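You operate a simulated robot arm through the tools that you are given. There is no shell and no other tool.

Carry out the task below with a simulated robot arm. There is one attempt and no reset: what you move stays moved.

Task
Put things in order on the top of belt one. At the end: the orange leg from the top of belt one stands where the black fuse stood; the white felt wiper from the top of belt one stands where the black sponge probe stood; the black sponge probe stands where the blue knob stood; the black fuse from the top of belt one stands where the white felt wiper stood; the blue knob from the top of belt one is in the white rework tray; whatever was shut is shut again. Leave all else as you found it, and nothing knocked over.
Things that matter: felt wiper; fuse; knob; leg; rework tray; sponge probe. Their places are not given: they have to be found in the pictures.

It is judged by the outcome, as a careful person would: the job done as asked, and still so three seconds after it is handed in. It fails if anything else is knocked over, pushed out of place, dropped, spilled or broken.

Robot
A 6-joint arm with a two-finger parallel gripper, fixed in place. Base frame: the origin is at the foot of the arm, x ahead of it, y to its left, z up; the work surface is at about z = 0. Lengths are in mm, angles in degrees, forces in N, time in s.
With the tool pointing down near the work surface it reaches from about 180 to 460 mm from the base axis. Its first joint turns from -70.0 to 70.0 degrees. Payload 1.9 kg.
The TCP is the grasp point between the finger pads, 23 mm short of the fingertips. In the tool frame z runs along the fingers and y along their closing line. The gripper opens to 94 mm. The fingers are 38 mm wide and 10 mm thick; the gripper's body (54 by 96 mm) begins 39 mm behind the TCP.
Orientation is told as [roll, pitch, yaw] about the base's x, y, z axes, in that order, counted from this pose: with the fingers straight down and closing along the base's y, the tool's x points along the base's -x, its y along +y and its z along -z.

Tools
- The arm moves only by the tool step_arm. Its argument "steps" is a list of rows, each a list of 7 numbers: the shift along the tool's x, y, z in mm, then the turn, a rotation vector about the tool's x, y, z in rad, then the finger opening in mm, from 0 to 94. In form: [[dx, dy, dz, wx, wy, wz, grip], ...]. A call has 1 to 20 rows; each row is the pose to reach, as a shift and turn from the pose commanded when the call began, along the tool's axes at that moment. Each row takes 0.2 s and may step no farther than 50 mm and 8.6 degrees from the row before; otherwise, or with a gripper value out of range, the whole call is refused. Where a pose cannot be reached the arm comes as near as it can. A force on the tool above 40 N (or 10 N above the force at the start of the call, whichever is more), or a blocked arm, ends the call early, and 0.2 s more pass. Each finger travels about 108 mm/s and halts on what it meets, pressing with about 32 N; the grip force reading is that of the motor and also rises with nothing between the fingers. The clock runs only during rows and for 0.2 s after the last one: add rows that repeat a pose to give the fingers time. It gives the time, the measured TCP pose, the force on the tool (base axes), the opening and the grip force at its end, in the units of the frame above (readings bear some noise), with the torque about the TCP (base axes, N m) and any sound that the robot's microphone picked up.
- Cameras (640 x 400 px; columns grow to the right, rows downward): "scene" is fixed at [44.6, 304, 429.2]; the picture's right is [-0.86, -0.50, 0.00], its down [-0.27, 0.46, -0.85] and it looks along [0.43, -0.73, -0.53] (base axes); focal length 237 px, centre (320, 200). "wrist" rides on the gripper at [86, 16, -74] in the tool frame; the picture's right is [-0.18, 0.98, 0.00], its down [-0.58, -0.11, -0.81] and it looks along [-0.79, -0.15, 0.59] (tool axes); focal length 243 px, centre (320, 200).
- capture(camera): a new picture of that camera. The clock stands still meanwhile.
- probe_pixels(camera, pixels): there is no depth. For up to 12 entries [column, row, z] of the newest picture of that camera ("zoom" is the newest enlarged one), the place [x, y] in the base frame at which the ray of that pixel passes the height z, good to about 2 mm. The clock stands still meanwhile.
- close_up(camera, box): a new picture of the part [left, top, right, bottom] of that camera's present view, enlarged. The clock stands still meanwhile.
- job_done(): hands the job in; it is judged then, once.

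Open the gripper and draw the arm clear of the work before you hand the job in, unless the task says otherwise.

The tools are called by a JSON object that holds its "name" and its "arguments". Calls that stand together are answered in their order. step_arm: Moves the arm, as the interface text tells. Its arguments: {"type":"object","properties":{"steps":{"type":"array","items":{"type":"array","items":{"type":"number"}}}},"required":["steps"]} The other tools are called the same way: capture (camera) takes a picture; probe_pixels (camera, pixels) gives the place at which the rays of pixels pass given heights; close_up (camera, box) takes an enlarged picture of a part of a camera's view; job_done () hands the job in.

At the start:

```text
time: 0.0
eef_pos: [313.6, -23.7, 320.7]
orientation: [0.0, 0.1, 0.0]
wrist_force: [-0.3, -0.6, -0.3]
torque: [0.02, 0.02, 0.01]
width: 94.1
finger_force: 0.1
```

scene: 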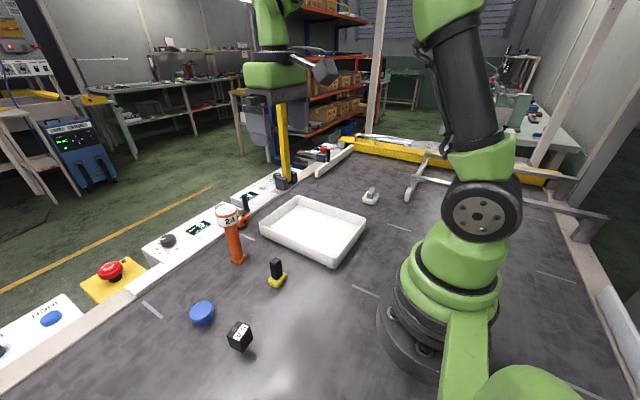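
wrist: 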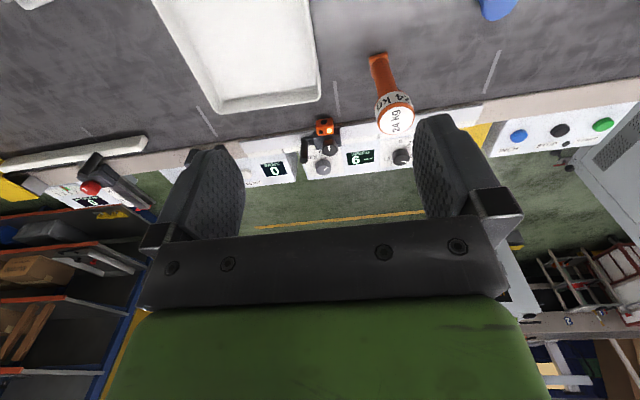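

The scene shows a tray around (313,230), an orange leg (235,240), a black-and-yellow item (277,272), a blue item (202,313), a black cube (239,336) and a white item (371,195). I take enlarged views to identify them.

{"name": "close_up", "arguments": {"camera": "scene", "box": [160, 180, 400, 360]}}

{"name": "close_up", "arguments": {"camera": "scene", "box": [180, 250, 300, 360]}}

{"name": "close_up", "arguments": {"camera": "scene", "box": [340, 170, 420, 220]}}

{"name": "close_up", "arguments": {"camera": "scene", "box": [200, 180, 300, 280]}}

```text
2.22 times, centred on (280, 270) of scene
```

zoom: 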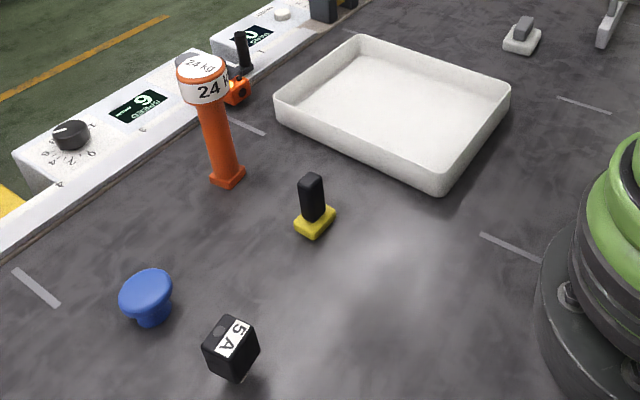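

```text
3.64 times, centred on (240, 305) of scene
```

zoom: 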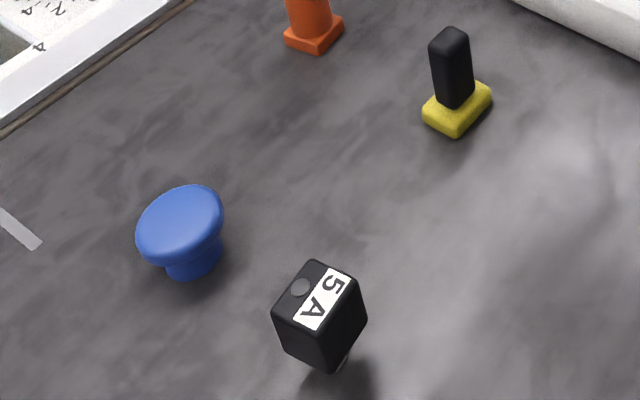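

```text
8.00 times, centred on (380, 195) of scene
```

zoom: 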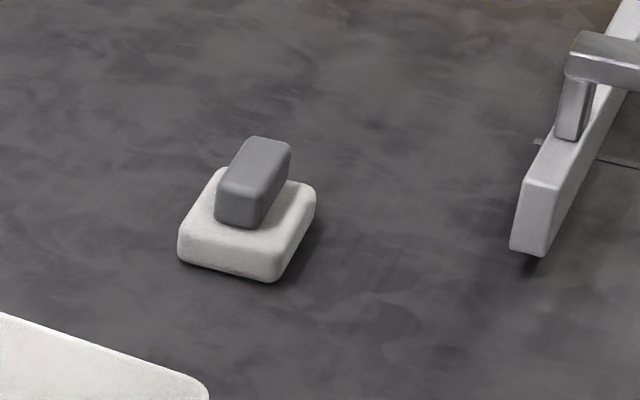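

```text
4.00 times, centred on (250, 230) of scene
```

zoom: 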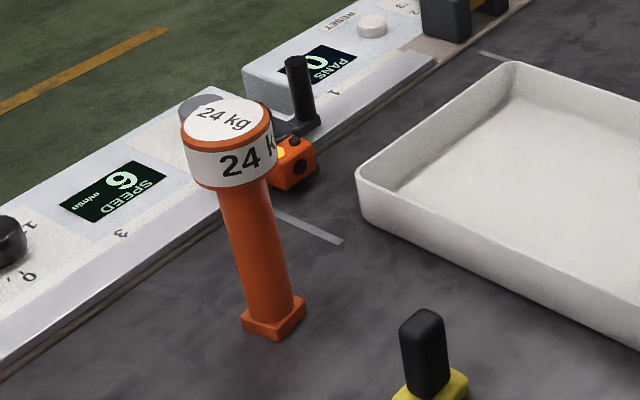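

Leg: orange with a wide head; sponge probe: black stick on yellow base; fuse: the black 5 A block; wiper: white pad with grey handle. I probe base and top pixels in a fresh scene picture.

{"name": "capture", "arguments": {"camera": "scene"}}

{"name": "probe_pixels", "arguments": {"camera": "scene", "pixels": [[239, 262, 0], [277, 286, 0], [203, 325, 0], [202, 309, 30], [242, 350, 0], [371, 203, 0], [260, 236, 0], [328, 268, 0], [366, 226, 0], [294, 197, 0], [228, 212, 100], [276, 260, 40]]}}

```text
taken
```

scene: 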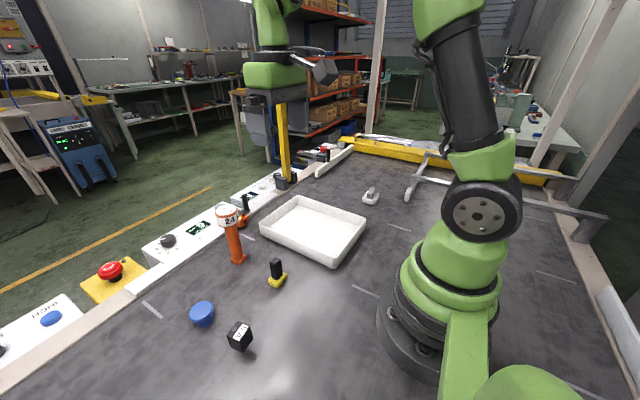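

```text
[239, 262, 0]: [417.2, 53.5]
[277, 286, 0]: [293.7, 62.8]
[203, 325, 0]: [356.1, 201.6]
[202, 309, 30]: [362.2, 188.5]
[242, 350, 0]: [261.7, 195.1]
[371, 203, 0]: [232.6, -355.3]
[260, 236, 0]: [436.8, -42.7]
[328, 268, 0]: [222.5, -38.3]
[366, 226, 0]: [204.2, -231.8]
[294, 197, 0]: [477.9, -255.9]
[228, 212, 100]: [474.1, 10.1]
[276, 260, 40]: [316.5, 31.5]
```

The layout is clear enough to plan the order: knob, probe, wiper, fuse, leg. I move the arm back and to the left at z≈220 for a wrist view over the left-hand objects.

{"name": "step_arm", "arguments": {"steps": [[20, 25, 20, 0, 0, 0, 94], [40, 50, 40, 0, 0, 0, 94], [60, 75, 60, 0, 0, 0, 94], [80, 100, 80, 0, 0, 0, 94], [104, 124, 100, 0, 0, 0, 94], [104, 124, 100, 0, 0, 0, 94]]}}

{"name": "capture", "arguments": {"camera": "wrist"}}

{"name": "capture", "arguments": {"camera": "scene"}}

```text
time: 1.4
eef_pos: [209.7, 104.3, 220.1]
orientation: [0.0, 0.0, 0.0]
wrist_force: [0.4, 0.5, -0.5]
torque: [0.0, 0.05, 0.0]
width: 94.1
finger_force: 0.0
```

```text
taken
```

wrist: 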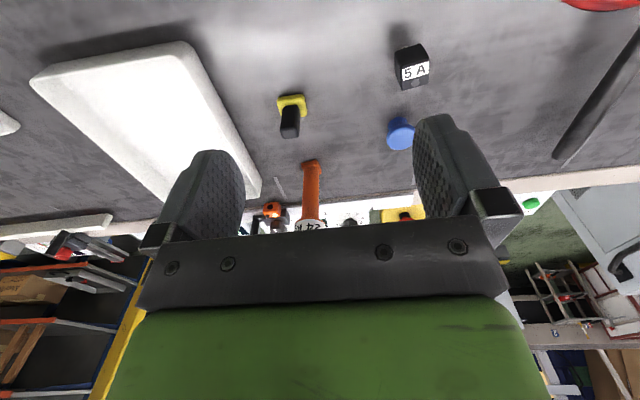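

```text
taken
```

scene: 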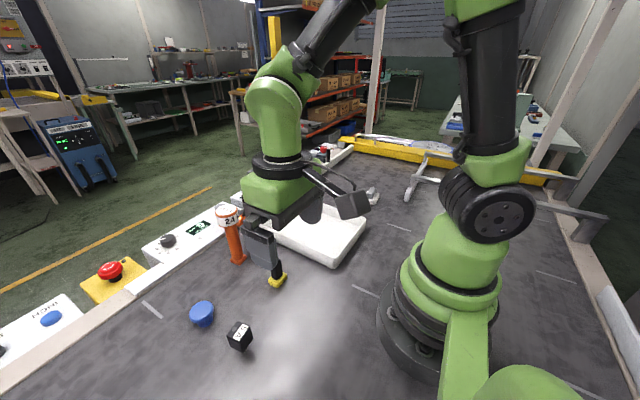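

The wrist view shows fuse (412,70), knob (400,133), probe (291,115) and leg (311,190). I enlarge it to probe contact points.

{"name": "close_up", "arguments": {"camera": "wrist", "box": [260, 30, 460, 155]}}

{"name": "close_up", "arguments": {"camera": "scene", "box": [180, 280, 270, 360]}}

```text
3.20 times, centred on (360, 92) of wrist
```

zoom: 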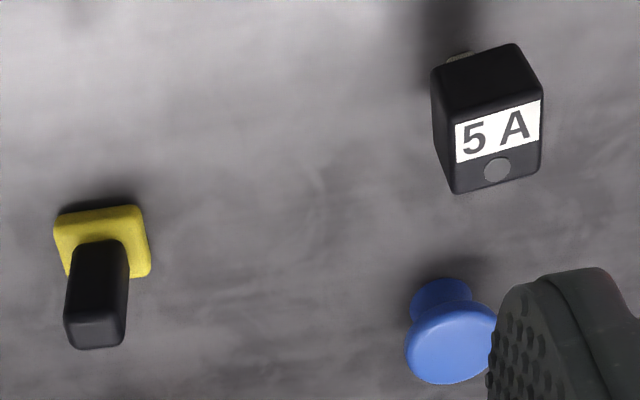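

```text
5.00 times, centred on (225, 320) of scene
```

zoom: 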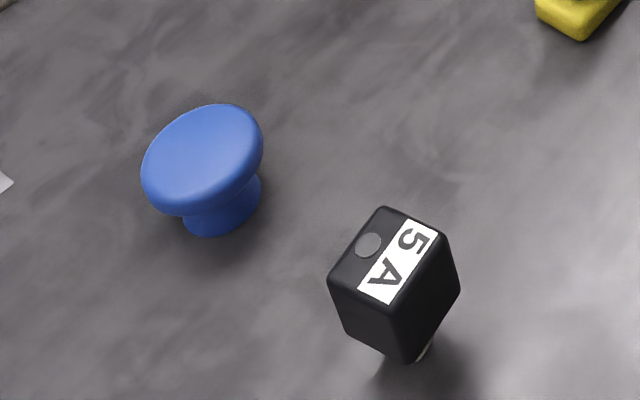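

I probe the matching points from both cameras at several heights to triangulate knob, fuse and probe.

{"name": "probe_pixels", "arguments": {"camera": "wrist", "pixels": [[398.5, 121, 0], [400.6, 138, 30], [400.6, 138, 45], [291, 104, 0], [291, 104, 10], [289.5, 133, 50], [289.5, 133, 40], [289.5, 133, 60], [412, 79, 40], [412, 79, 30], [415, 75, 50], [403, 49, 0]]}}

{"name": "probe_pixels", "arguments": {"camera": "scene", "pixels": [[205.4, 322.4, 0], [201.6, 312, 30], [201.6, 312, 45], [277, 281, 0], [277, 281, 10], [276, 261, 50], [276, 261, 40], [276, 261, 60], [238, 331, 40], [238, 331, 30], [238, 331, 50], [242, 350, 0]]}}

```text
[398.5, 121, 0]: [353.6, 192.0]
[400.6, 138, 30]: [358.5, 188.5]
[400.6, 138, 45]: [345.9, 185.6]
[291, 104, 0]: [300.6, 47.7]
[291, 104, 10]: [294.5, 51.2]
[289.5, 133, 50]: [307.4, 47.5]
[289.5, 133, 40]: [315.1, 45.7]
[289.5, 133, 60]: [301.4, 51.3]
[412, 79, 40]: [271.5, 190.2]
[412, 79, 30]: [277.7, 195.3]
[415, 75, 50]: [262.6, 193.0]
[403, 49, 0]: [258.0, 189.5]
```

```text
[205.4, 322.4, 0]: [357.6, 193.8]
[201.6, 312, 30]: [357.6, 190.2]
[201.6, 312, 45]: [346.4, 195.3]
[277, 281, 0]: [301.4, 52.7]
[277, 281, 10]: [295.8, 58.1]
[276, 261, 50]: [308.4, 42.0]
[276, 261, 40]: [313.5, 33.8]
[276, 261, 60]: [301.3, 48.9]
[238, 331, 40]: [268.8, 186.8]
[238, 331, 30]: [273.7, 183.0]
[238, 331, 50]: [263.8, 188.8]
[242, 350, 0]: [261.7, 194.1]
```

Triangulation gives knob ≈(357,191), head ~z 30; probe ≈(300,50), top ~60; fuse ≈(266,190), top ~47. I move above the knob at z=120 to check the alignment.

{"name": "step_arm", "arguments": {"steps": [[-30, 18, 10, 0, 0, 0, 94], [-60, 36, 30, 0, 0, 0, 94], [-90, 54, 50, 0, 0, 0, 94], [-120, 72, 75, 0, 0, 0, 94], [-147, 87, 100, 0, 0, 0, 94], [-147, 87, 100, 0, 0, 0, 94]]}}

{"name": "capture", "arguments": {"camera": "wrist"}}

{"name": "capture", "arguments": {"camera": "scene"}}

```text
time: 2.8
eef_pos: [356.5, 188.7, 121.0]
orientation: [-0.1, 0.1, 0.0]
wrist_force: [-0.2, 0.1, -0.4]
torque: [0.01, 0.03, 0.04]
width: 93.9
finger_force: 0.0
```

```text
taken
```

wrist: 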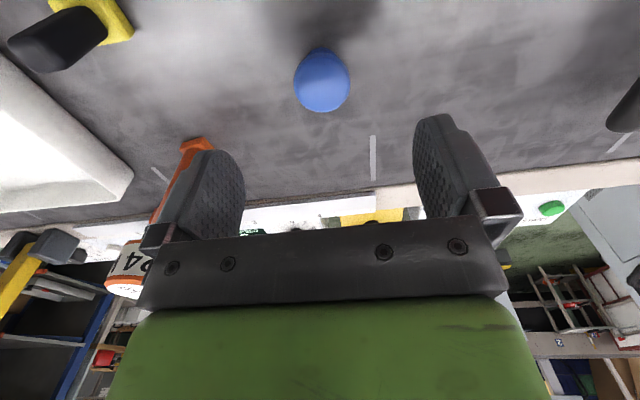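

```text
taken
```

scene: 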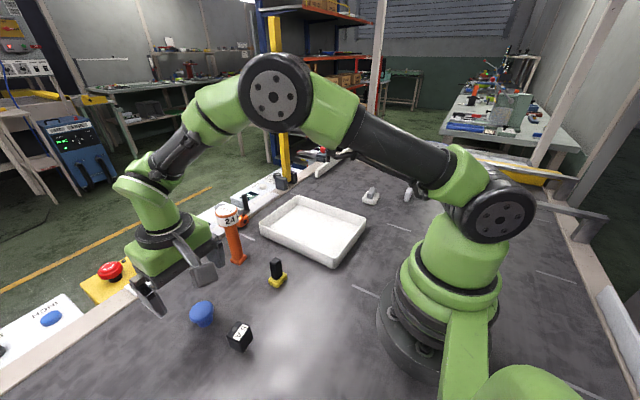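

The knob head is centred at (322,82) in the wrist view; I probe it and the leg's head to check clearance.

{"name": "probe_pixels", "arguments": {"camera": "wrist", "pixels": [[322, 82, 30], [322, 82, 35], [295, 82, 30], [350, 82, 30], [318, 50, 0]]}}

{"name": "close_up", "arguments": {"camera": "wrist", "box": [260, 20, 388, 120]}}

```text
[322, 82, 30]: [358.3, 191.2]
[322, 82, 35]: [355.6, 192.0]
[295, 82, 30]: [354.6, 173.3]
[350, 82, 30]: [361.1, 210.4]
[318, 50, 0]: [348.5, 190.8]
```

```text
4.00 times, centred on (324, 70) of wrist
```

zoom: 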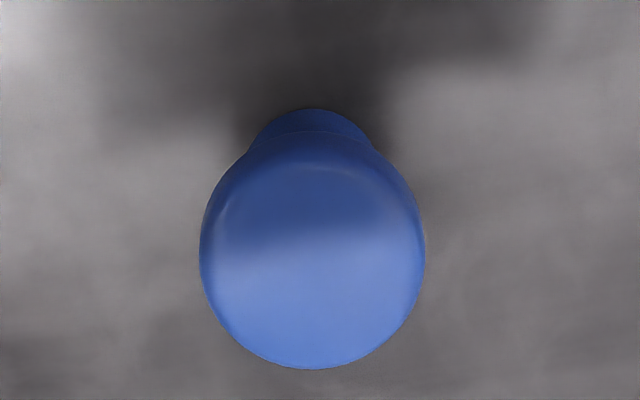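

The knob is centred within the fingers, head ≈38 mm wide. I descend to TCP z≈28 and close.

{"name": "step_arm", "arguments": {"steps": [[0, 2, 30, 0, 0, 0, 94], [0, 2, 60, 0, 0, 0, 94], [0, 2, 80, 0, 0, 0, 94], [0, 2, 92, 0, 0, 0, 94], [0, 2, 92, 0, 0, 0, 94]]}}

{"name": "capture", "arguments": {"camera": "scene"}}

{"name": "capture", "arguments": {"camera": "wrist"}}

```text
time: 4.0
eef_pos: [356.5, 191.1, 31.6]
orientation: [0.0, 0.1, 0.1]
wrist_force: [0.3, 0.2, 0.4]
torque: [-0.01, 0.01, -0.01]
width: 93.9
finger_force: 0.2
```

```text
taken
```

scene: 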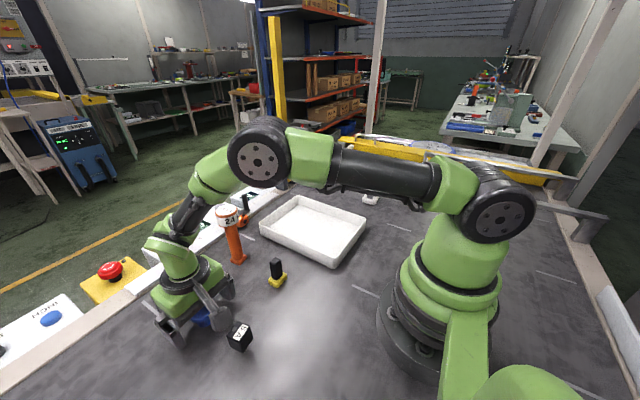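

```text
taken
```

wrist: 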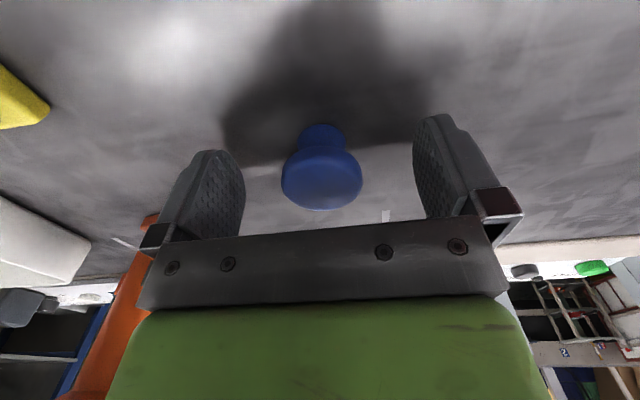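

The head sits midway between the pads at (321,178). I close on it and hold.

{"name": "step_arm", "arguments": {"steps": [[0, 0, 0, 0, 0, 0, 50], [0, 0, 0, 0, 0, 0, 20], [0, 0, 0, 0, 0, 0, 20], [0, 0, 0, 0, 0, 0, 20]]}}

{"name": "capture", "arguments": {"camera": "wrist"}}

```text
time: 5.0
eef_pos: [356.0, 189.9, 31.3]
orientation: [0.0, 0.0, -0.1]
wrist_force: [0.0, 0.2, -0.9]
torque: [0.0, -0.02, 0.04]
width: 38.3
finger_force: 32.2
```

```text
taken
```

wrist: 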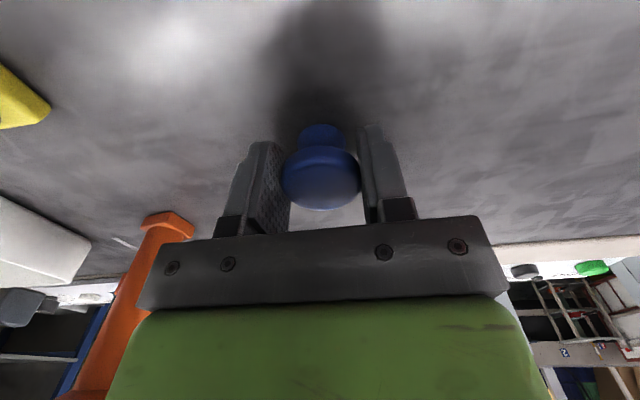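

Gripped at 38.3 mm. I lift straight up to z≈220 to clear the leg (top ~140).

{"name": "step_arm", "arguments": {"steps": [[0, 0, -15, 0, 0, 0, 20], [0, 0, -50, 0, 0, 0, 20], [0, 0, -95, 0, 0, 0, 20], [0, 0, -140, 0, 0, 0, 20], [0, 0, -185, 0, 0, 0, 20], [0, 0, -185, 0, 0, 0, 20]]}}

{"name": "capture", "arguments": {"camera": "wrist"}}

{"name": "capture", "arguments": {"camera": "scene"}}

```text
time: 6.4
eef_pos: [357.0, 188.1, 214.9]
orientation: [0.0, 0.1, 0.0]
wrist_force: [-0.3, 0.8, -0.5]
torque: [-0.05, 0.0, 0.01]
width: 38.5
finger_force: 31.2
```

```text
taken
```

wrist: 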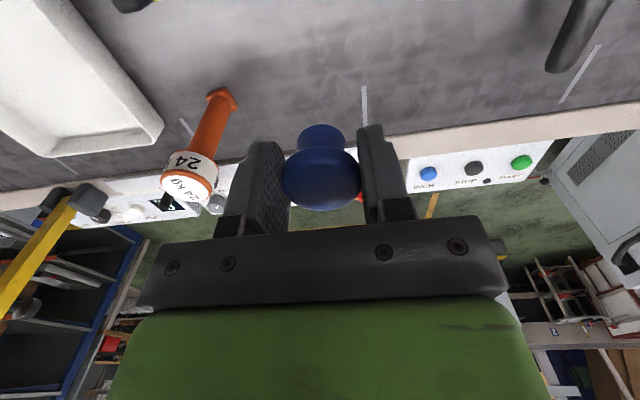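

```text
taken
```

scene: 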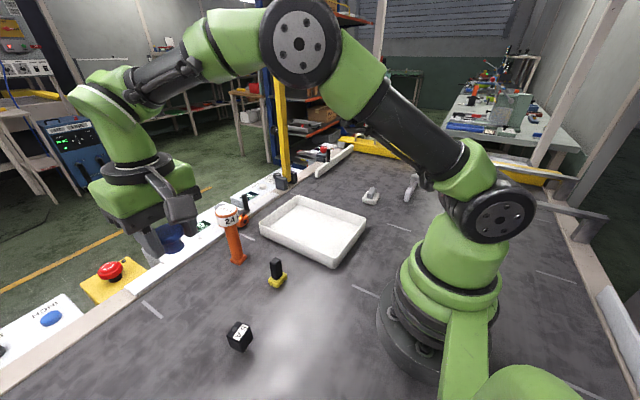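

The knob is held; I probe tray interior points in the scene picture: floor near (315,230) and the rim corners.

{"name": "probe_pixels", "arguments": {"camera": "scene", "pixels": [[315, 232, 4], [328, 268, 0], [330, 250, 30], [260, 228, 30], [296, 196, 30], [367, 218, 30], [366, 222, 0], [239, 262, 0], [228, 208, 140], [228, 208, 150]]}}

{"name": "probe_pixels", "arguments": {"camera": "wrist", "pixels": [[155, 158, 0], [220, 97, 0], [189, 190, 140], [189, 190, 150], [189, 190, 130]]}}

{"name": "close_up", "arguments": {"camera": "wrist", "box": [140, 70, 268, 220]}}

```text
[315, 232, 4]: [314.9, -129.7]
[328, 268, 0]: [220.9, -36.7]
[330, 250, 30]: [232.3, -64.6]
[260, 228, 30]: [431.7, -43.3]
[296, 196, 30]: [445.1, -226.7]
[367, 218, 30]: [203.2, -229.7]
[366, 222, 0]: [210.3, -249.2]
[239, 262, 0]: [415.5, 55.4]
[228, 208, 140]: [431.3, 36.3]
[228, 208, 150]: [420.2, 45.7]
```

```text
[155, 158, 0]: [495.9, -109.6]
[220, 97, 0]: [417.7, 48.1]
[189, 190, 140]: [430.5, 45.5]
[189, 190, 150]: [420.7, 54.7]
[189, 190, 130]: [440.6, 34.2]
```

```text
2.67 times, centred on (204, 145) of wrist
```

zoom: 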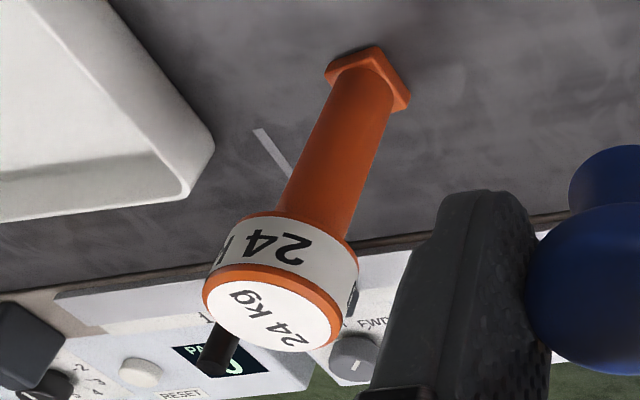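

The tray interior spans about x 225–430, y −60…−230. I carry the knob at z≈215 to above the tray centre (320,−140).

{"name": "step_arm", "arguments": {"steps": [[4, -35, 0, 0, 0, 0, 20], [8, -75, 0, 0, 0, 0, 20], [13, -118, 0, 0, 0, 0, 20], [18, -162, 0, 0, 0, 0, 20], [23, -206, 0, 0, 0, 0, 20], [28, -250, 0, 0, 0, 0, 20], [33, -294, 0, 0, 0, 0, 20], [37, -330, 0, 0, 0, 0, 20], [37, -330, 0, 0, 0, 0, 20]]}}

{"name": "capture", "arguments": {"camera": "wrist"}}

{"name": "capture", "arguments": {"camera": "scene"}}

```text
time: 8.4
eef_pos: [321.7, -142.4, 214.1]
orientation: [0.0, 0.0, 0.0]
wrist_force: [-0.5, -0.6, -0.3]
torque: [-0.02, 0.03, 0.03]
width: 38.4
finger_force: 31.8
```

```text
taken
```

wrist: 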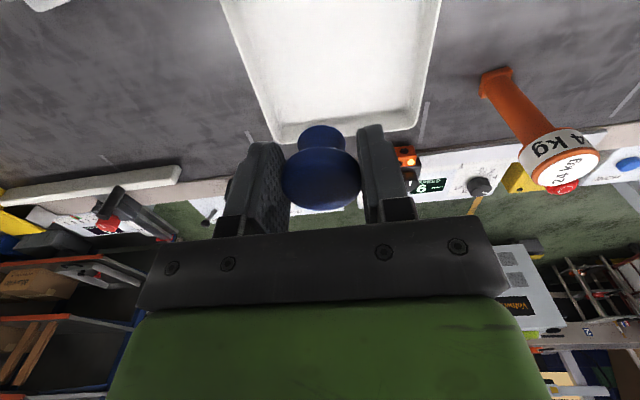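

```text
taken
```

scene: 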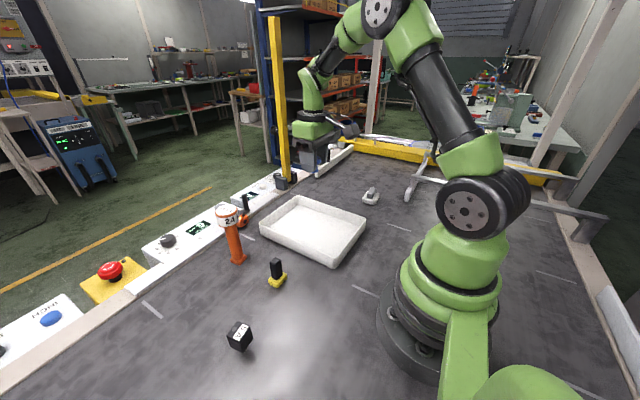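

I check the tray edges from this wrist view before descending.

{"name": "probe_pixels", "arguments": {"camera": "wrist", "pixels": [[277, 140, 0], [277, 140, 30], [418, 128, 0], [418, 128, 30], [222, 2, 30], [440, 2, 30], [340, 110, 4]]}}

```text
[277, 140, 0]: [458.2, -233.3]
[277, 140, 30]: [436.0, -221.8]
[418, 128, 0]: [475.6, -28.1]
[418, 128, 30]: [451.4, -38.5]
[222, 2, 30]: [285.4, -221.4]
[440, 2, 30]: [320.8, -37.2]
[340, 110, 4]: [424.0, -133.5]
```

Position is well inside the tray. I descend to z≈45, then gently further.

{"name": "step_arm", "arguments": {"steps": [[0, 3, 45, 0, 0, 0, 20], [0, 3, 90, 0, 0, 0, 20], [0, 3, 135, 0, 0, 0, 20], [0, 3, 165, 0, 0, 0, 20], [0, 3, 170, 0, 0, 0, 20], [0, 3, 170, 0, 0, 0, 20]]}}

{"name": "capture", "arguments": {"camera": "wrist"}}

{"name": "close_up", "arguments": {"camera": "scene", "box": [240, 160, 400, 280]}}

```text
time: 9.8
eef_pos: [318.3, -137.2, 45.3]
orientation: [0.1, 0.1, -0.1]
wrist_force: [0.0, 0.0, 0.0]
torque: [-0.02, -0.01, 0.0]
width: 38.2
finger_force: 32.3
```

```text
taken
```

wrist: 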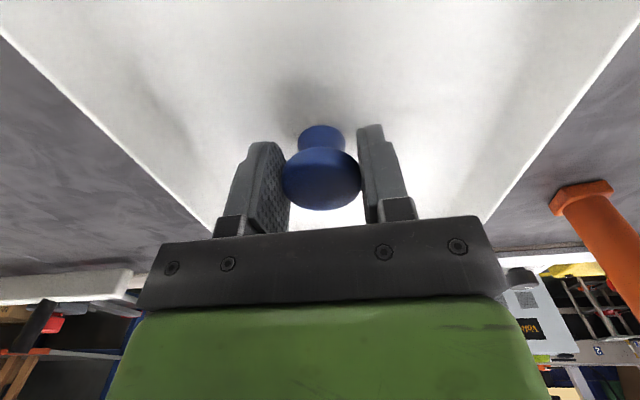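

```text
3.33 times, centred on (320, 220) of scene
```

zoom: 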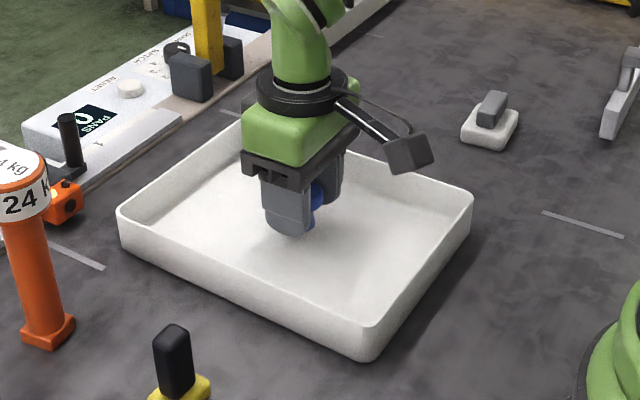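

Still ~10 mm above the tray floor by estimate. I creep down in small steps watching the force.

{"name": "step_arm", "arguments": {"steps": [[0, 0, 2, 0, 0, 0, 20], [0, 0, 4, 0, 0, 0, 20], [0, 0, 6, 0, 0, 0, 20], [0, 0, 6, 0, 0, 0, 20]]}}

```text
time: 10.8
eef_pos: [319.2, -136.9, 39.1]
orientation: [0.0, -0.1, 0.0]
wrist_force: [0.7, -0.2, 0.4]
torque: [0.0, 0.0, 0.02]
width: 38.3
finger_force: 32.5
```

No contact yet at z≈39; I go on in 1 mm steps.

{"name": "step_arm", "arguments": {"steps": [[0, 0, 1, 0, 0, 0, 20], [0, 0, 2, 0, 0, 0, 20], [0, 0, 3, 0, 0, 0, 20], [0, 0, 3, 0, 0, 0, 20]]}}

```text
time: 11.8
eef_pos: [318.6, -136.5, 36.1]
orientation: [0.1, 0.0, 0.0]
wrist_force: [-0.1, 0.3, 0.3]
torque: [-0.04, -0.03, 0.05]
width: 38.2
finger_force: 31.8
```

Still none; two more millimetres.

{"name": "step_arm", "arguments": {"steps": [[0, 0, 1, 0, 0, 0, 20], [0, 0, 2, 0, 0, 0, 20], [0, 0, 2, 0, 0, 0, 20]]}}

```text
time: 12.6
eef_pos: [318.6, -136.3, 35.8]
orientation: [0.1, -0.1, 0.1]
wrist_force: [-1.1, 9.0, 28.3]
torque: [0.15, -0.06, 0.07]
width: 38.4
finger_force: 32.3
```

Contact (28 N). I relax upward about 1 mm, then open the fingers gradually.

{"name": "step_arm", "arguments": {"steps": [[0, 0, -1, 0, 0, 0, 20], [0, 0, -1, 0, 0, 0, 40], [0, 0, -1, 0, 0, 0, 55], [0, 0, -1, 0, 0, 0, 70], [0, 0, -1, 0, 0, 0, 70]]}}

{"name": "capture", "arguments": {"camera": "wrist"}}

```text
time: 13.8
eef_pos: [318.6, -137.2, 34.9]
orientation: [0.1, 0.0, 0.0]
wrist_force: [0.7, 0.6, 0.6]
torque: [0.0, 0.01, 0.02]
width: 70.1
finger_force: 0.2
```

```text
taken
```

wrist: 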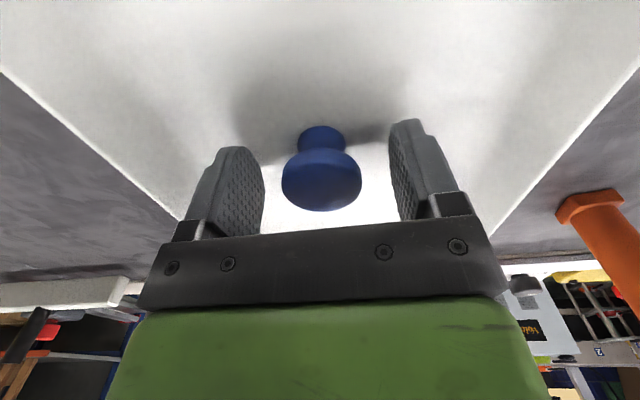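

The knob stands in the tray. I lift straight up to z≈215.

{"name": "step_arm", "arguments": {"steps": [[0, 0, -20, 0, 0, 0, 70], [0, 0, -60, 0, 0, 0, 70], [0, 0, -105, 0, 0, 0, 80], [0, 0, -150, 0, 0, 0, 94], [0, 0, -180, 0, 0, 0, 94], [5, 45, -180, 0, 0, 0, 94], [10, 90, -180, 0, 0, 0, 94], [14, 135, -180, 0, 0, 0, 94], [18, 180, -150, 0, 0, 0, 94], [18, 187, -115, 0, 0, 0, 94], [18, 187, -115, 0, 0, 0, 94]]}}

{"name": "capture", "arguments": {"camera": "wrist"}}

{"name": "capture", "arguments": {"camera": "scene"}}

```text
refused: row 9 steps farther than a row can; nothing moved
```

```text
taken
```

wrist: 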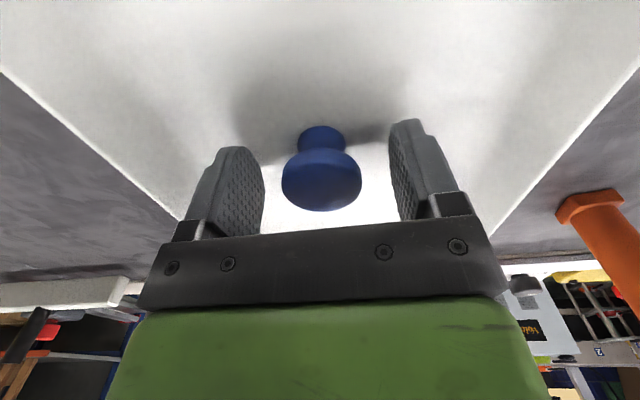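

```text
taken
```

scene: 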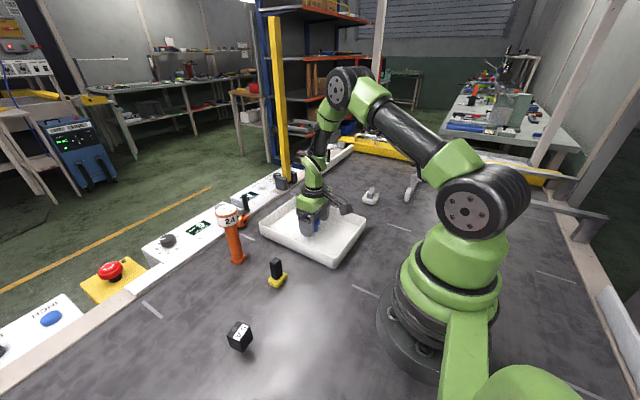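

The call was refused (one row too long), nothing moved; I resend it with shorter rows.

{"name": "step_arm", "arguments": {"steps": [[0, 0, -20, 0, 0, 0, 70], [0, 0, -60, 0, 0, 0, 70], [0, 0, -105, 0, 0, 0, 80], [0, 0, -150, 0, 0, 0, 94], [0, 0, -180, 0, 0, 0, 94], [5, 45, -180, 0, 0, 0, 94], [10, 90, -180, 0, 0, 0, 94], [14, 135, -180, 0, 0, 0, 94], [18, 165, -160, 0, 0, 0, 94], [18, 187, -125, 0, 0, 0, 94], [18, 187, -115, 0, 0, 0, 94], [18, 187, -115, 0, 0, 0, 94]]}}

{"name": "capture", "arguments": {"camera": "wrist"}}

{"name": "capture", "arguments": {"camera": "scene"}}

```text
time: 16.4
eef_pos: [304.9, 49.5, 149.7]
orientation: [-0.1, 0.0, -0.1]
wrist_force: [-0.3, 0.7, 0.6]
torque: [-0.01, -0.03, 0.0]
width: 94.0
finger_force: 0.2
```

```text
taken
```

wrist: 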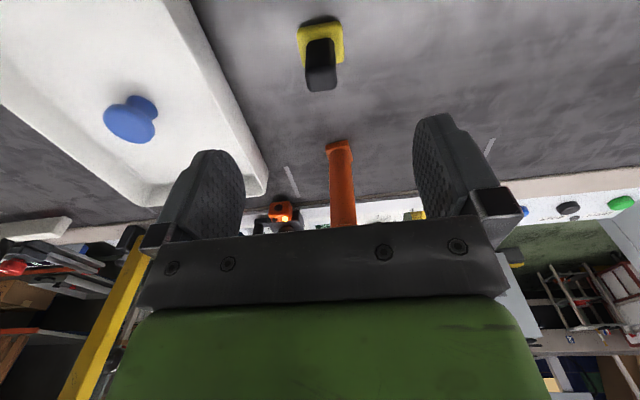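

```text
taken
```

scene: 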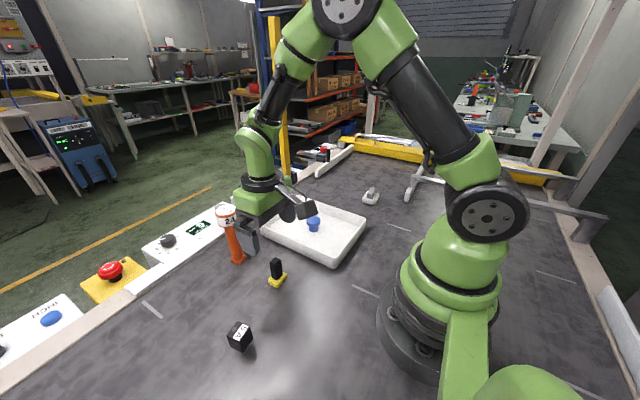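

{"name": "close_up", "arguments": {"camera": "wrist", "box": [272, 0, 372, 110]}}

{"name": "close_up", "arguments": {"camera": "scene", "box": [250, 245, 310, 300]}}

```text
3.64 times, centred on (322, 55) of wrist
```

zoom: 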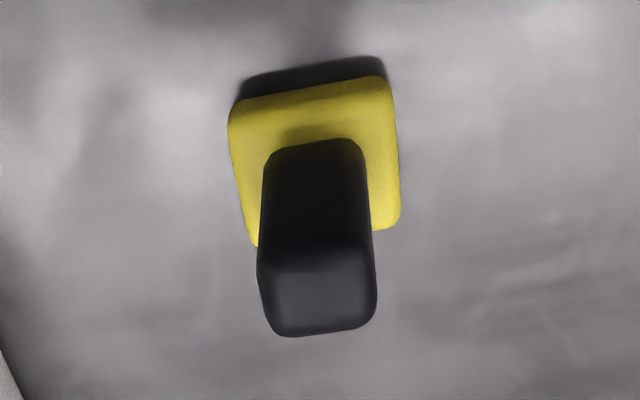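

```text
7.27 times, centred on (280, 272) of scene
```

zoom: 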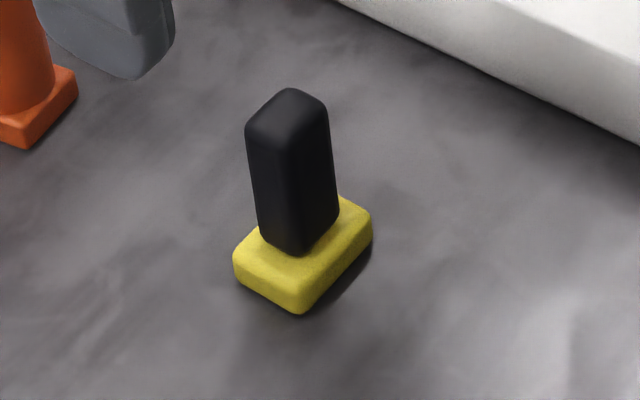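

I probe the yellow base's corners at z≈12 and the handle's top face to get its centre and yaw.

{"name": "probe_pixels", "arguments": {"camera": "wrist", "pixels": [[298.6, 28.9, 12], [339.9, 21.5, 12], [343.4, 61.9, 12], [302.8, 67.4, 12], [304.9, 72, 60], [336, 68, 60], [337, 88, 60], [307, 92, 60], [322, 78.4, 60], [321, 46, 12]]}}

{"name": "probe_pixels", "arguments": {"camera": "scene", "pixels": [[275.5, 260, 60], [269.7, 263.5, 60], [281, 261.5, 60], [276, 257, 60], [277, 286, 0], [268, 280.5, 4], [287, 276, 4]]}}

```text
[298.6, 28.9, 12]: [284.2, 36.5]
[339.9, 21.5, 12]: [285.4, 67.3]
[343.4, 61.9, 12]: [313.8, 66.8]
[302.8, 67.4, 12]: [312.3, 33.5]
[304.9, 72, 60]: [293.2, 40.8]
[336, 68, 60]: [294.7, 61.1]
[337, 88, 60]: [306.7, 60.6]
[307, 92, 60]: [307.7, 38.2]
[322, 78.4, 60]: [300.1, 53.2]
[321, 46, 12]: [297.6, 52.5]
```

```text
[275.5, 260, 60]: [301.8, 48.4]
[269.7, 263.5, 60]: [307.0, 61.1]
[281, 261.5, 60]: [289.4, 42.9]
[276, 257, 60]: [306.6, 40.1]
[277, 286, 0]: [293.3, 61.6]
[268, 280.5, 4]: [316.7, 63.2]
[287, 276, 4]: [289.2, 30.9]
```

The probe base is 30×32 mm, centred ≈(299.5,50.7), yaw ≈0, and its handle is ~20 mm across y. I descend to z≈42 with fingers open to 60.

{"name": "step_arm", "arguments": {"steps": [[2, 1, 30, 0, 0, 0, 80], [2, 1, 60, 0, 0, 0, 60], [2, 1, 90, 0, 0, 0, 60], [2, 1, 106, 0, 0, 0, 60], [2, 1, 106, 0, 0, 0, 60]]}}

{"name": "capture", "arguments": {"camera": "wrist"}}

{"name": "close_up", "arguments": {"camera": "scene", "box": [200, 190, 340, 310]}}

```text
time: 17.6
eef_pos: [298.9, 48.0, 44.4]
orientation: [0.0, 0.0, 0.1]
wrist_force: [0.6, 0.3, 0.2]
torque: [0.0, -0.05, -0.01]
width: 60.2
finger_force: 0.0
```

```text
taken
```

wrist: 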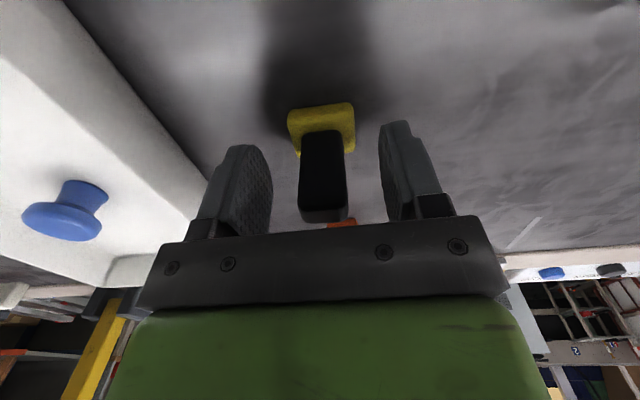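

```text
3.33 times, centred on (270, 250) of scene
```

zoom: 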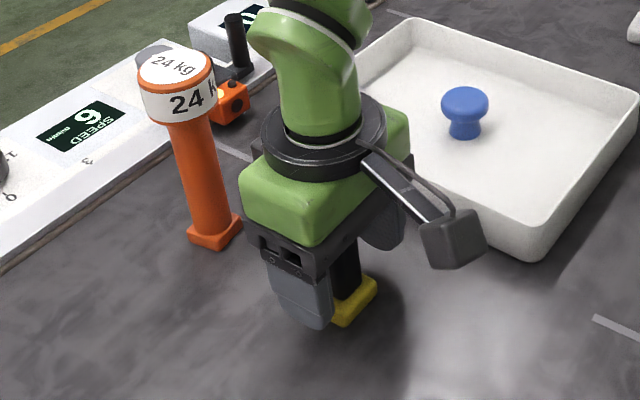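

The handle lies between the pads, roughly centred. I close on it.

{"name": "step_arm", "arguments": {"steps": [[0, 0, 0, 0, 0, 0, 40], [0, 0, 0, 0, 0, 0, 28], [0, 0, 0, 0, 0, 0, 10], [0, 0, 0, 0, 0, 0, 10], [0, 0, 0, 0, 0, 0, 10]]}}

{"name": "capture", "arguments": {"camera": "wrist"}}

```text
time: 18.8
eef_pos: [300.3, 47.2, 45.3]
orientation: [0.0, 0.0, 0.0]
wrist_force: [-0.2, 0.0, -0.1]
torque: [-0.03, 0.0, 0.04]
width: 21.5
finger_force: 31.9
```

```text
taken
```

wrist: 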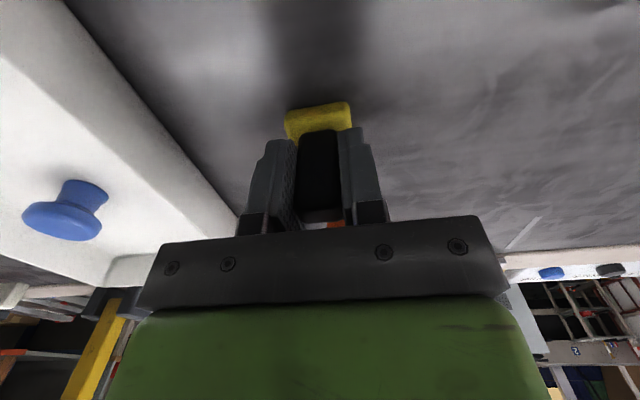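

Gripped at 21.5 mm. I lift 70 mm, carry it toward the knob's old place (357,190.5), and stop ~10 mm above the table.

{"name": "step_arm", "arguments": {"steps": [[0, 0, -10, 0, 0, 0, 10], [0, 0, -35, 0, 0, 0, 10], [0, 0, -70, 0, 0, 0, 10], [-12, 30, -80, 0, 0, 0, 10], [-26, 65, -80, 0, 0, 0, 10], [-41, 102, -80, 0, 0, 0, 10], [-57, 142, -75, 0, 0, 0, 10], [-57, 142, -40, 0, 0, 0, 10], [-57, 142, -15, 0, 0, 0, 10], [-57, 142, -10, 0, 0, 0, 10], [-57, 142, -10, 0, 0, 0, 10]]}}

{"name": "capture", "arguments": {"camera": "wrist"}}

{"name": "capture", "arguments": {"camera": "scene"}}

```text
time: 21.2
eef_pos: [357.8, 190.1, 54.2]
orientation: [0.0, 0.0, 0.0]
wrist_force: [-1.0, 0.4, -0.5]
torque: [0.01, 0.03, -0.01]
width: 21.7
finger_force: 32.2
```

```text
taken
```

wrist: 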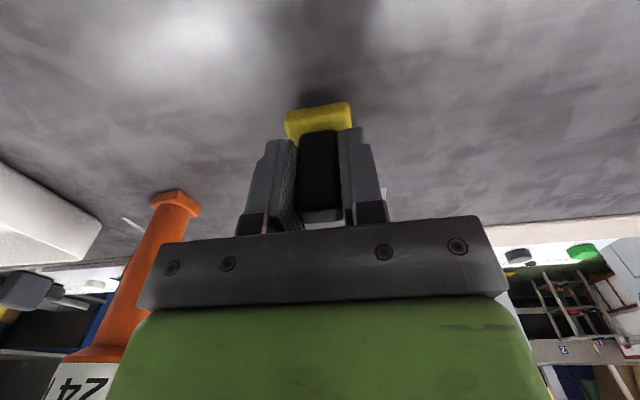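

```text
taken
```

scene: 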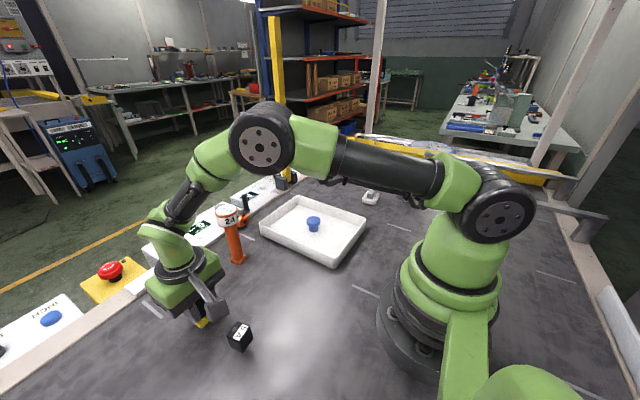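

Above the target; I lower 8 mm, then check.

{"name": "step_arm", "arguments": {"steps": [[0, 0, 3, 0, 0, 0, 10], [0, 0, 6, 0, 0, 0, 10], [0, 0, 8, 0, 0, 0, 10], [0, 0, 9, 0, 0, 0, 10], [0, 0, 9, 0, 0, 0, 10]]}}

```text
time: 22.4
eef_pos: [357.5, 190.9, 44.6]
orientation: [0.0, 0.0, -0.2]
wrist_force: [-10.1, -5.4, 20.2]
torque: [-0.16, 0.43, -0.01]
width: 21.4
finger_force: 31.9
```

Contact felt. I relax 1 mm up and open gently.

{"name": "step_arm", "arguments": {"steps": [[0, 0, -0.8, 0, 0, 0, 10], [0, 0, -0.8, 0, 0, 0, 22], [0, 0, -0.8, 0, 0, 0, 30], [0, 0, -0.8, 0, 0, 0, 45], [0, 0, -0.8, 0, 0, 0, 60], [0, 0, -0.8, 0, 0, 0, 60]]}}

{"name": "capture", "arguments": {"camera": "wrist"}}

```text
time: 23.8
eef_pos: [357.4, 191.6, 45.2]
orientation: [0.0, 0.0, 0.1]
wrist_force: [1.3, -0.2, 0.8]
torque: [-0.01, 0.04, -0.02]
width: 59.9
finger_force: 0.1
```

```text
taken
```

wrist: 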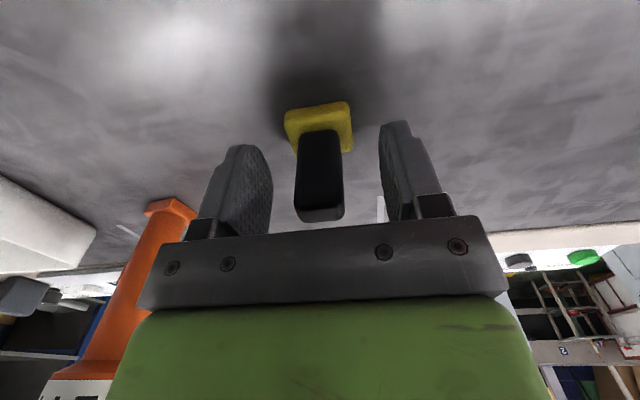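

The probe stands in the knob's place. I raise straight up and look at the scene again.

{"name": "step_arm", "arguments": {"steps": [[0, 0, -15, 0, 0, 0, 60], [0, 0, -50, 0, 0, 0, 60], [0, 0, -95, 0, 0, 0, 60], [0, 0, -140, 0, 0, 0, 60], [0, 0, -170, 0, 0, 0, 60], [0, 0, -170, 0, 0, 0, 60]]}}

{"name": "capture", "arguments": {"camera": "scene"}}

{"name": "close_up", "arguments": {"camera": "scene", "box": [340, 130, 460, 220]}}

{"name": "probe_pixels", "arguments": {"camera": "scene", "pixels": [[407, 202, 0], [417, 180, 0], [412, 178, 60], [371, 203, 0], [374, 187, 25], [346, 150, 0], [205, 322, 0]]}}

```text
time: 25.2
eef_pos: [357.5, 193.3, 216.3]
orientation: [0.0, 0.0, 0.0]
wrist_force: [0.4, -0.7, -1.0]
torque: [0.01, -0.04, -0.02]
width: 60.2
finger_force: 0.1
```

```text
taken
```

scene: 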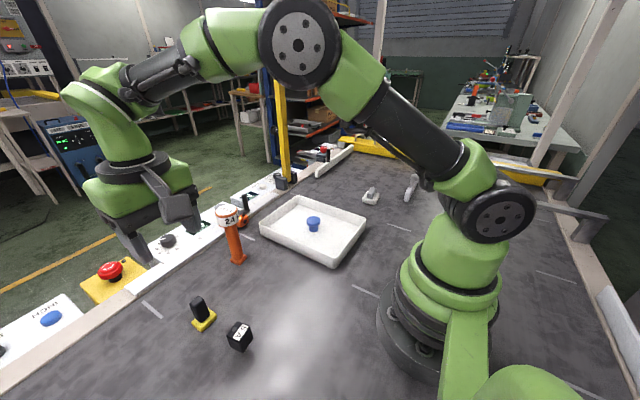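

```text
4.44 times, centred on (400, 175) of scene
```

zoom: 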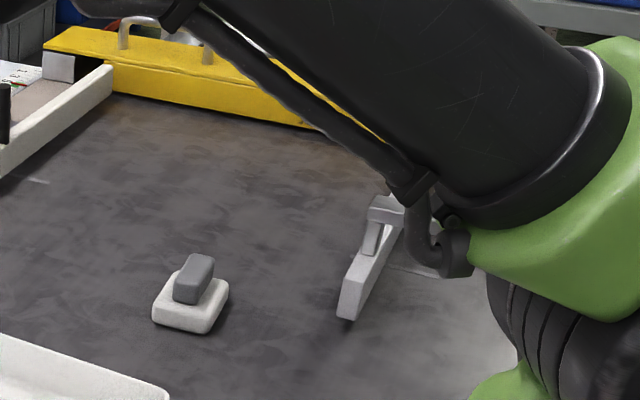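

```text
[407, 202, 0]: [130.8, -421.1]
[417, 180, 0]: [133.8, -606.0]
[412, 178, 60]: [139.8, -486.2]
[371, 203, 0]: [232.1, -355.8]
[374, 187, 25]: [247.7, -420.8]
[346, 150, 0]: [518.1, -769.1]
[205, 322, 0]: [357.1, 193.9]
```

The probe stands at (203,313). The wiper lies near (242,−372), at the far end of reach; I carry the empty gripper at z≈216 around to face it, yawing −57° so the camera looks radially at it.

{"name": "step_arm", "arguments": {"steps": [[14, -38.4, 0, 0, 0, 0.083, 70], [28, -76.8, 0, 0, 0, 0.166, 94], [42, -115, 0, 0, 0, 0.249, 94], [56, -153.6, 0, 0, 0, 0.332, 94], [70, -192, 0, 0, 0, 0.415, 94], [84, -230.4, 0, 0, 0, 0.498, 94], [98, -268.8, 0, 0, 0, 0.581, 94], [112, -307.2, 0, 0, 0, 0.664, 94], [126, -345.6, 0, 0, 0, 0.747, 94], [140, -384, 0, 0, 0, 0.83, 94], [154, -422.4, 0, 0, 0, 0.913, 94], [167, -461, 0, 0, 0, 0.995, 94], [167, -461, 0, 0, 0, 0.995, 94]]}}

{"name": "capture", "arguments": {"camera": "wrist"}}

{"name": "capture", "arguments": {"camera": "scene"}}

```text
time: 28.0
eef_pos: [188.0, -268.4, 216.6]
orientation: [0.0, -0.1, -57.0]
wrist_force: [0.8, -0.2, -0.2]
torque: [0.01, -0.01, 0.01]
width: 94.0
finger_force: 0.0
```

```text
taken
```

wrist: 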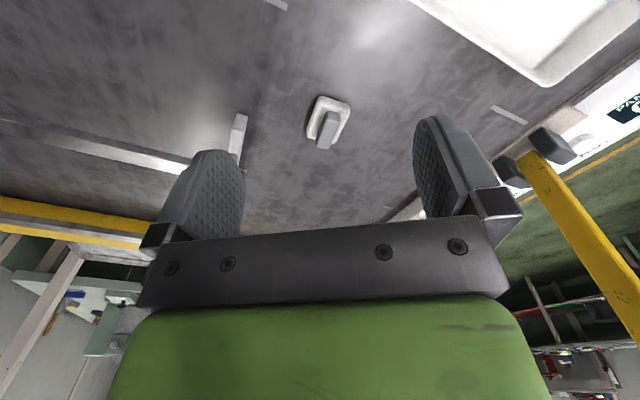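

```text
taken
```

scene: 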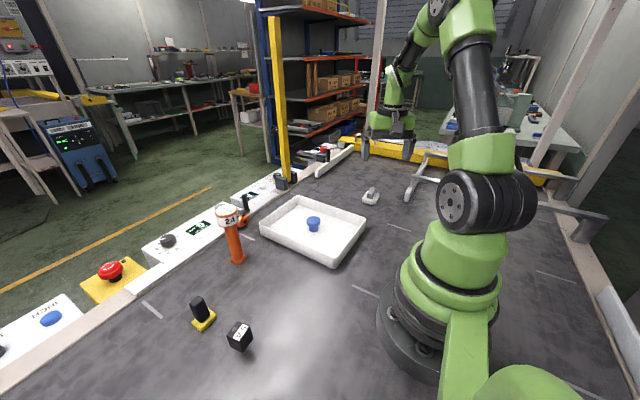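

The wrist view shows the wiper at (327,121). I enlarge it to measure its corners.

{"name": "close_up", "arguments": {"camera": "wrist", "box": [287, 85, 367, 160]}}

{"name": "close_up", "arguments": {"camera": "wrist", "box": [160, 60, 360, 180]}}

```text
5.33 times, centred on (327, 122) of wrist
```

zoom: 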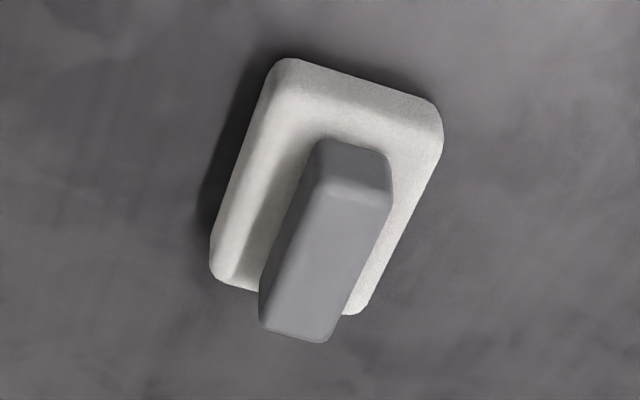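

```text
3.20 times, centred on (260, 120) of wrist
```

zoom: 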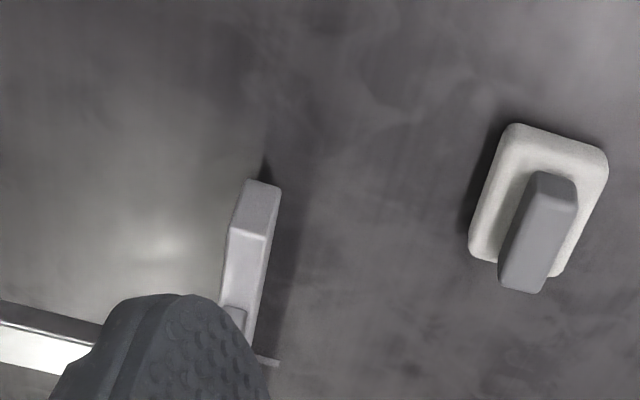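

I probe the pad's corners (z≈12) and the handle's top corners (z≈28) for centre and yaw.

{"name": "probe_pixels", "arguments": {"camera": "wrist", "pixels": [[319.5, 95.7, 8], [349.5, 104.2, 8], [334.5, 143, 8], [307.3, 136, 8], [328, 120, 28], [340.1, 123, 28], [328, 148.3, 28], [316, 145, 28], [328, 134, 28], [328, 134, 35]]}}

{"name": "probe_pixels", "arguments": {"camera": "scene", "pixels": [[373, 188.5, 28], [373, 188.5, 20], [373, 188.5, 35], [370.7, 198.5, 8], [362.5, 201.5, 3], [374, 204.5, 3], [379, 194.5, 8]]}}

```text
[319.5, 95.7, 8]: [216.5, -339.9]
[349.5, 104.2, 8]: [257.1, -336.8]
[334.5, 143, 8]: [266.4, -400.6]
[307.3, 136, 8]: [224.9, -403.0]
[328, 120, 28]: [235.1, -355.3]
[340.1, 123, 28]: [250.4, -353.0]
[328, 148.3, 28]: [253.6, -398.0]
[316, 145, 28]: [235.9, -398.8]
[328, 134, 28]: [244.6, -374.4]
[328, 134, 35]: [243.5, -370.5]
```

```text
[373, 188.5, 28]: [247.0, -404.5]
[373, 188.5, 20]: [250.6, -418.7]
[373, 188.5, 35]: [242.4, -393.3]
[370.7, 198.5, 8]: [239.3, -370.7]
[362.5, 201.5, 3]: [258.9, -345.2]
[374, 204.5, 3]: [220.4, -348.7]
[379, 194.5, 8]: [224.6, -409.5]
```

The pad is ~41×63 mm, centred ≈(241,−370), long axis at about −82°; the handle is ~16 mm thick. I move over it at z≈110 with yaw −82° to check before gripping the handle.

{"name": "step_arm", "arguments": {"steps": [[-23, -2, 20, 0, 0, 0.087, 94], [-46, -4, 40, 0, 0, 0.174, 94], [-69, -6, 62, 0, 0, 0.261, 94], [-92, -8, 84, 0, 0, 0.348, 94], [-114, -10.6, 106, 0, 0, 0.436, 94], [-114, -10.6, 106, 0, 0, 0.436, 94]]}}

{"name": "capture", "arguments": {"camera": "wrist"}}

{"name": "close_up", "arguments": {"camera": "scene", "box": [320, 120, 460, 220]}}

```text
time: 29.4
eef_pos: [243.4, -373.4, 107.9]
orientation: [0.0, 0.0, -82.1]
wrist_force: [0.3, -0.2, 0.9]
torque: [-0.01, 0.02, -0.01]
width: 93.8
finger_force: 0.0
```

```text
taken
```

wrist: 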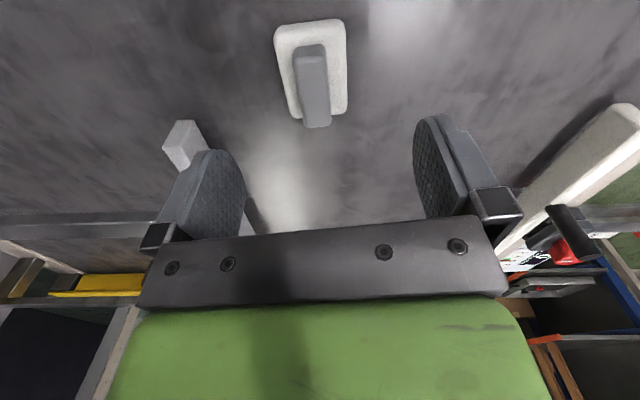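

```text
4.00 times, centred on (390, 170) of scene
```

zoom: 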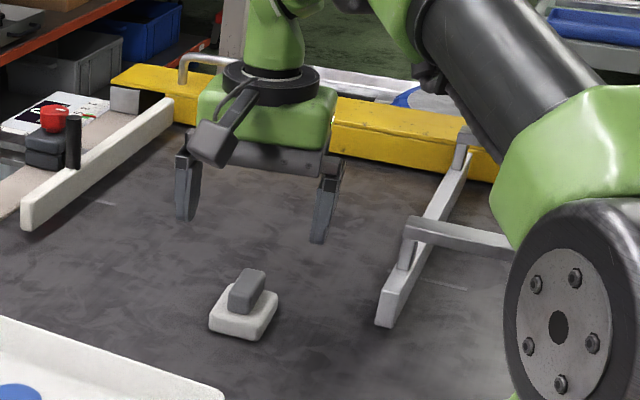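

I enlarge the wiper in the wrist view to refine its centre and handle.

{"name": "close_up", "arguments": {"camera": "wrist", "box": [256, 5, 384, 145]}}

```text
2.86 times, centred on (320, 75) of wrist
```

zoom: 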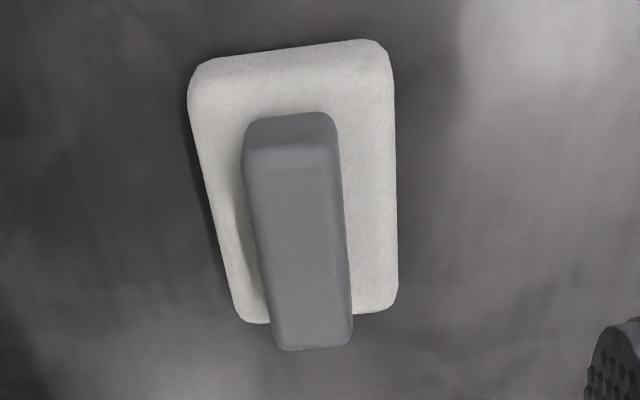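

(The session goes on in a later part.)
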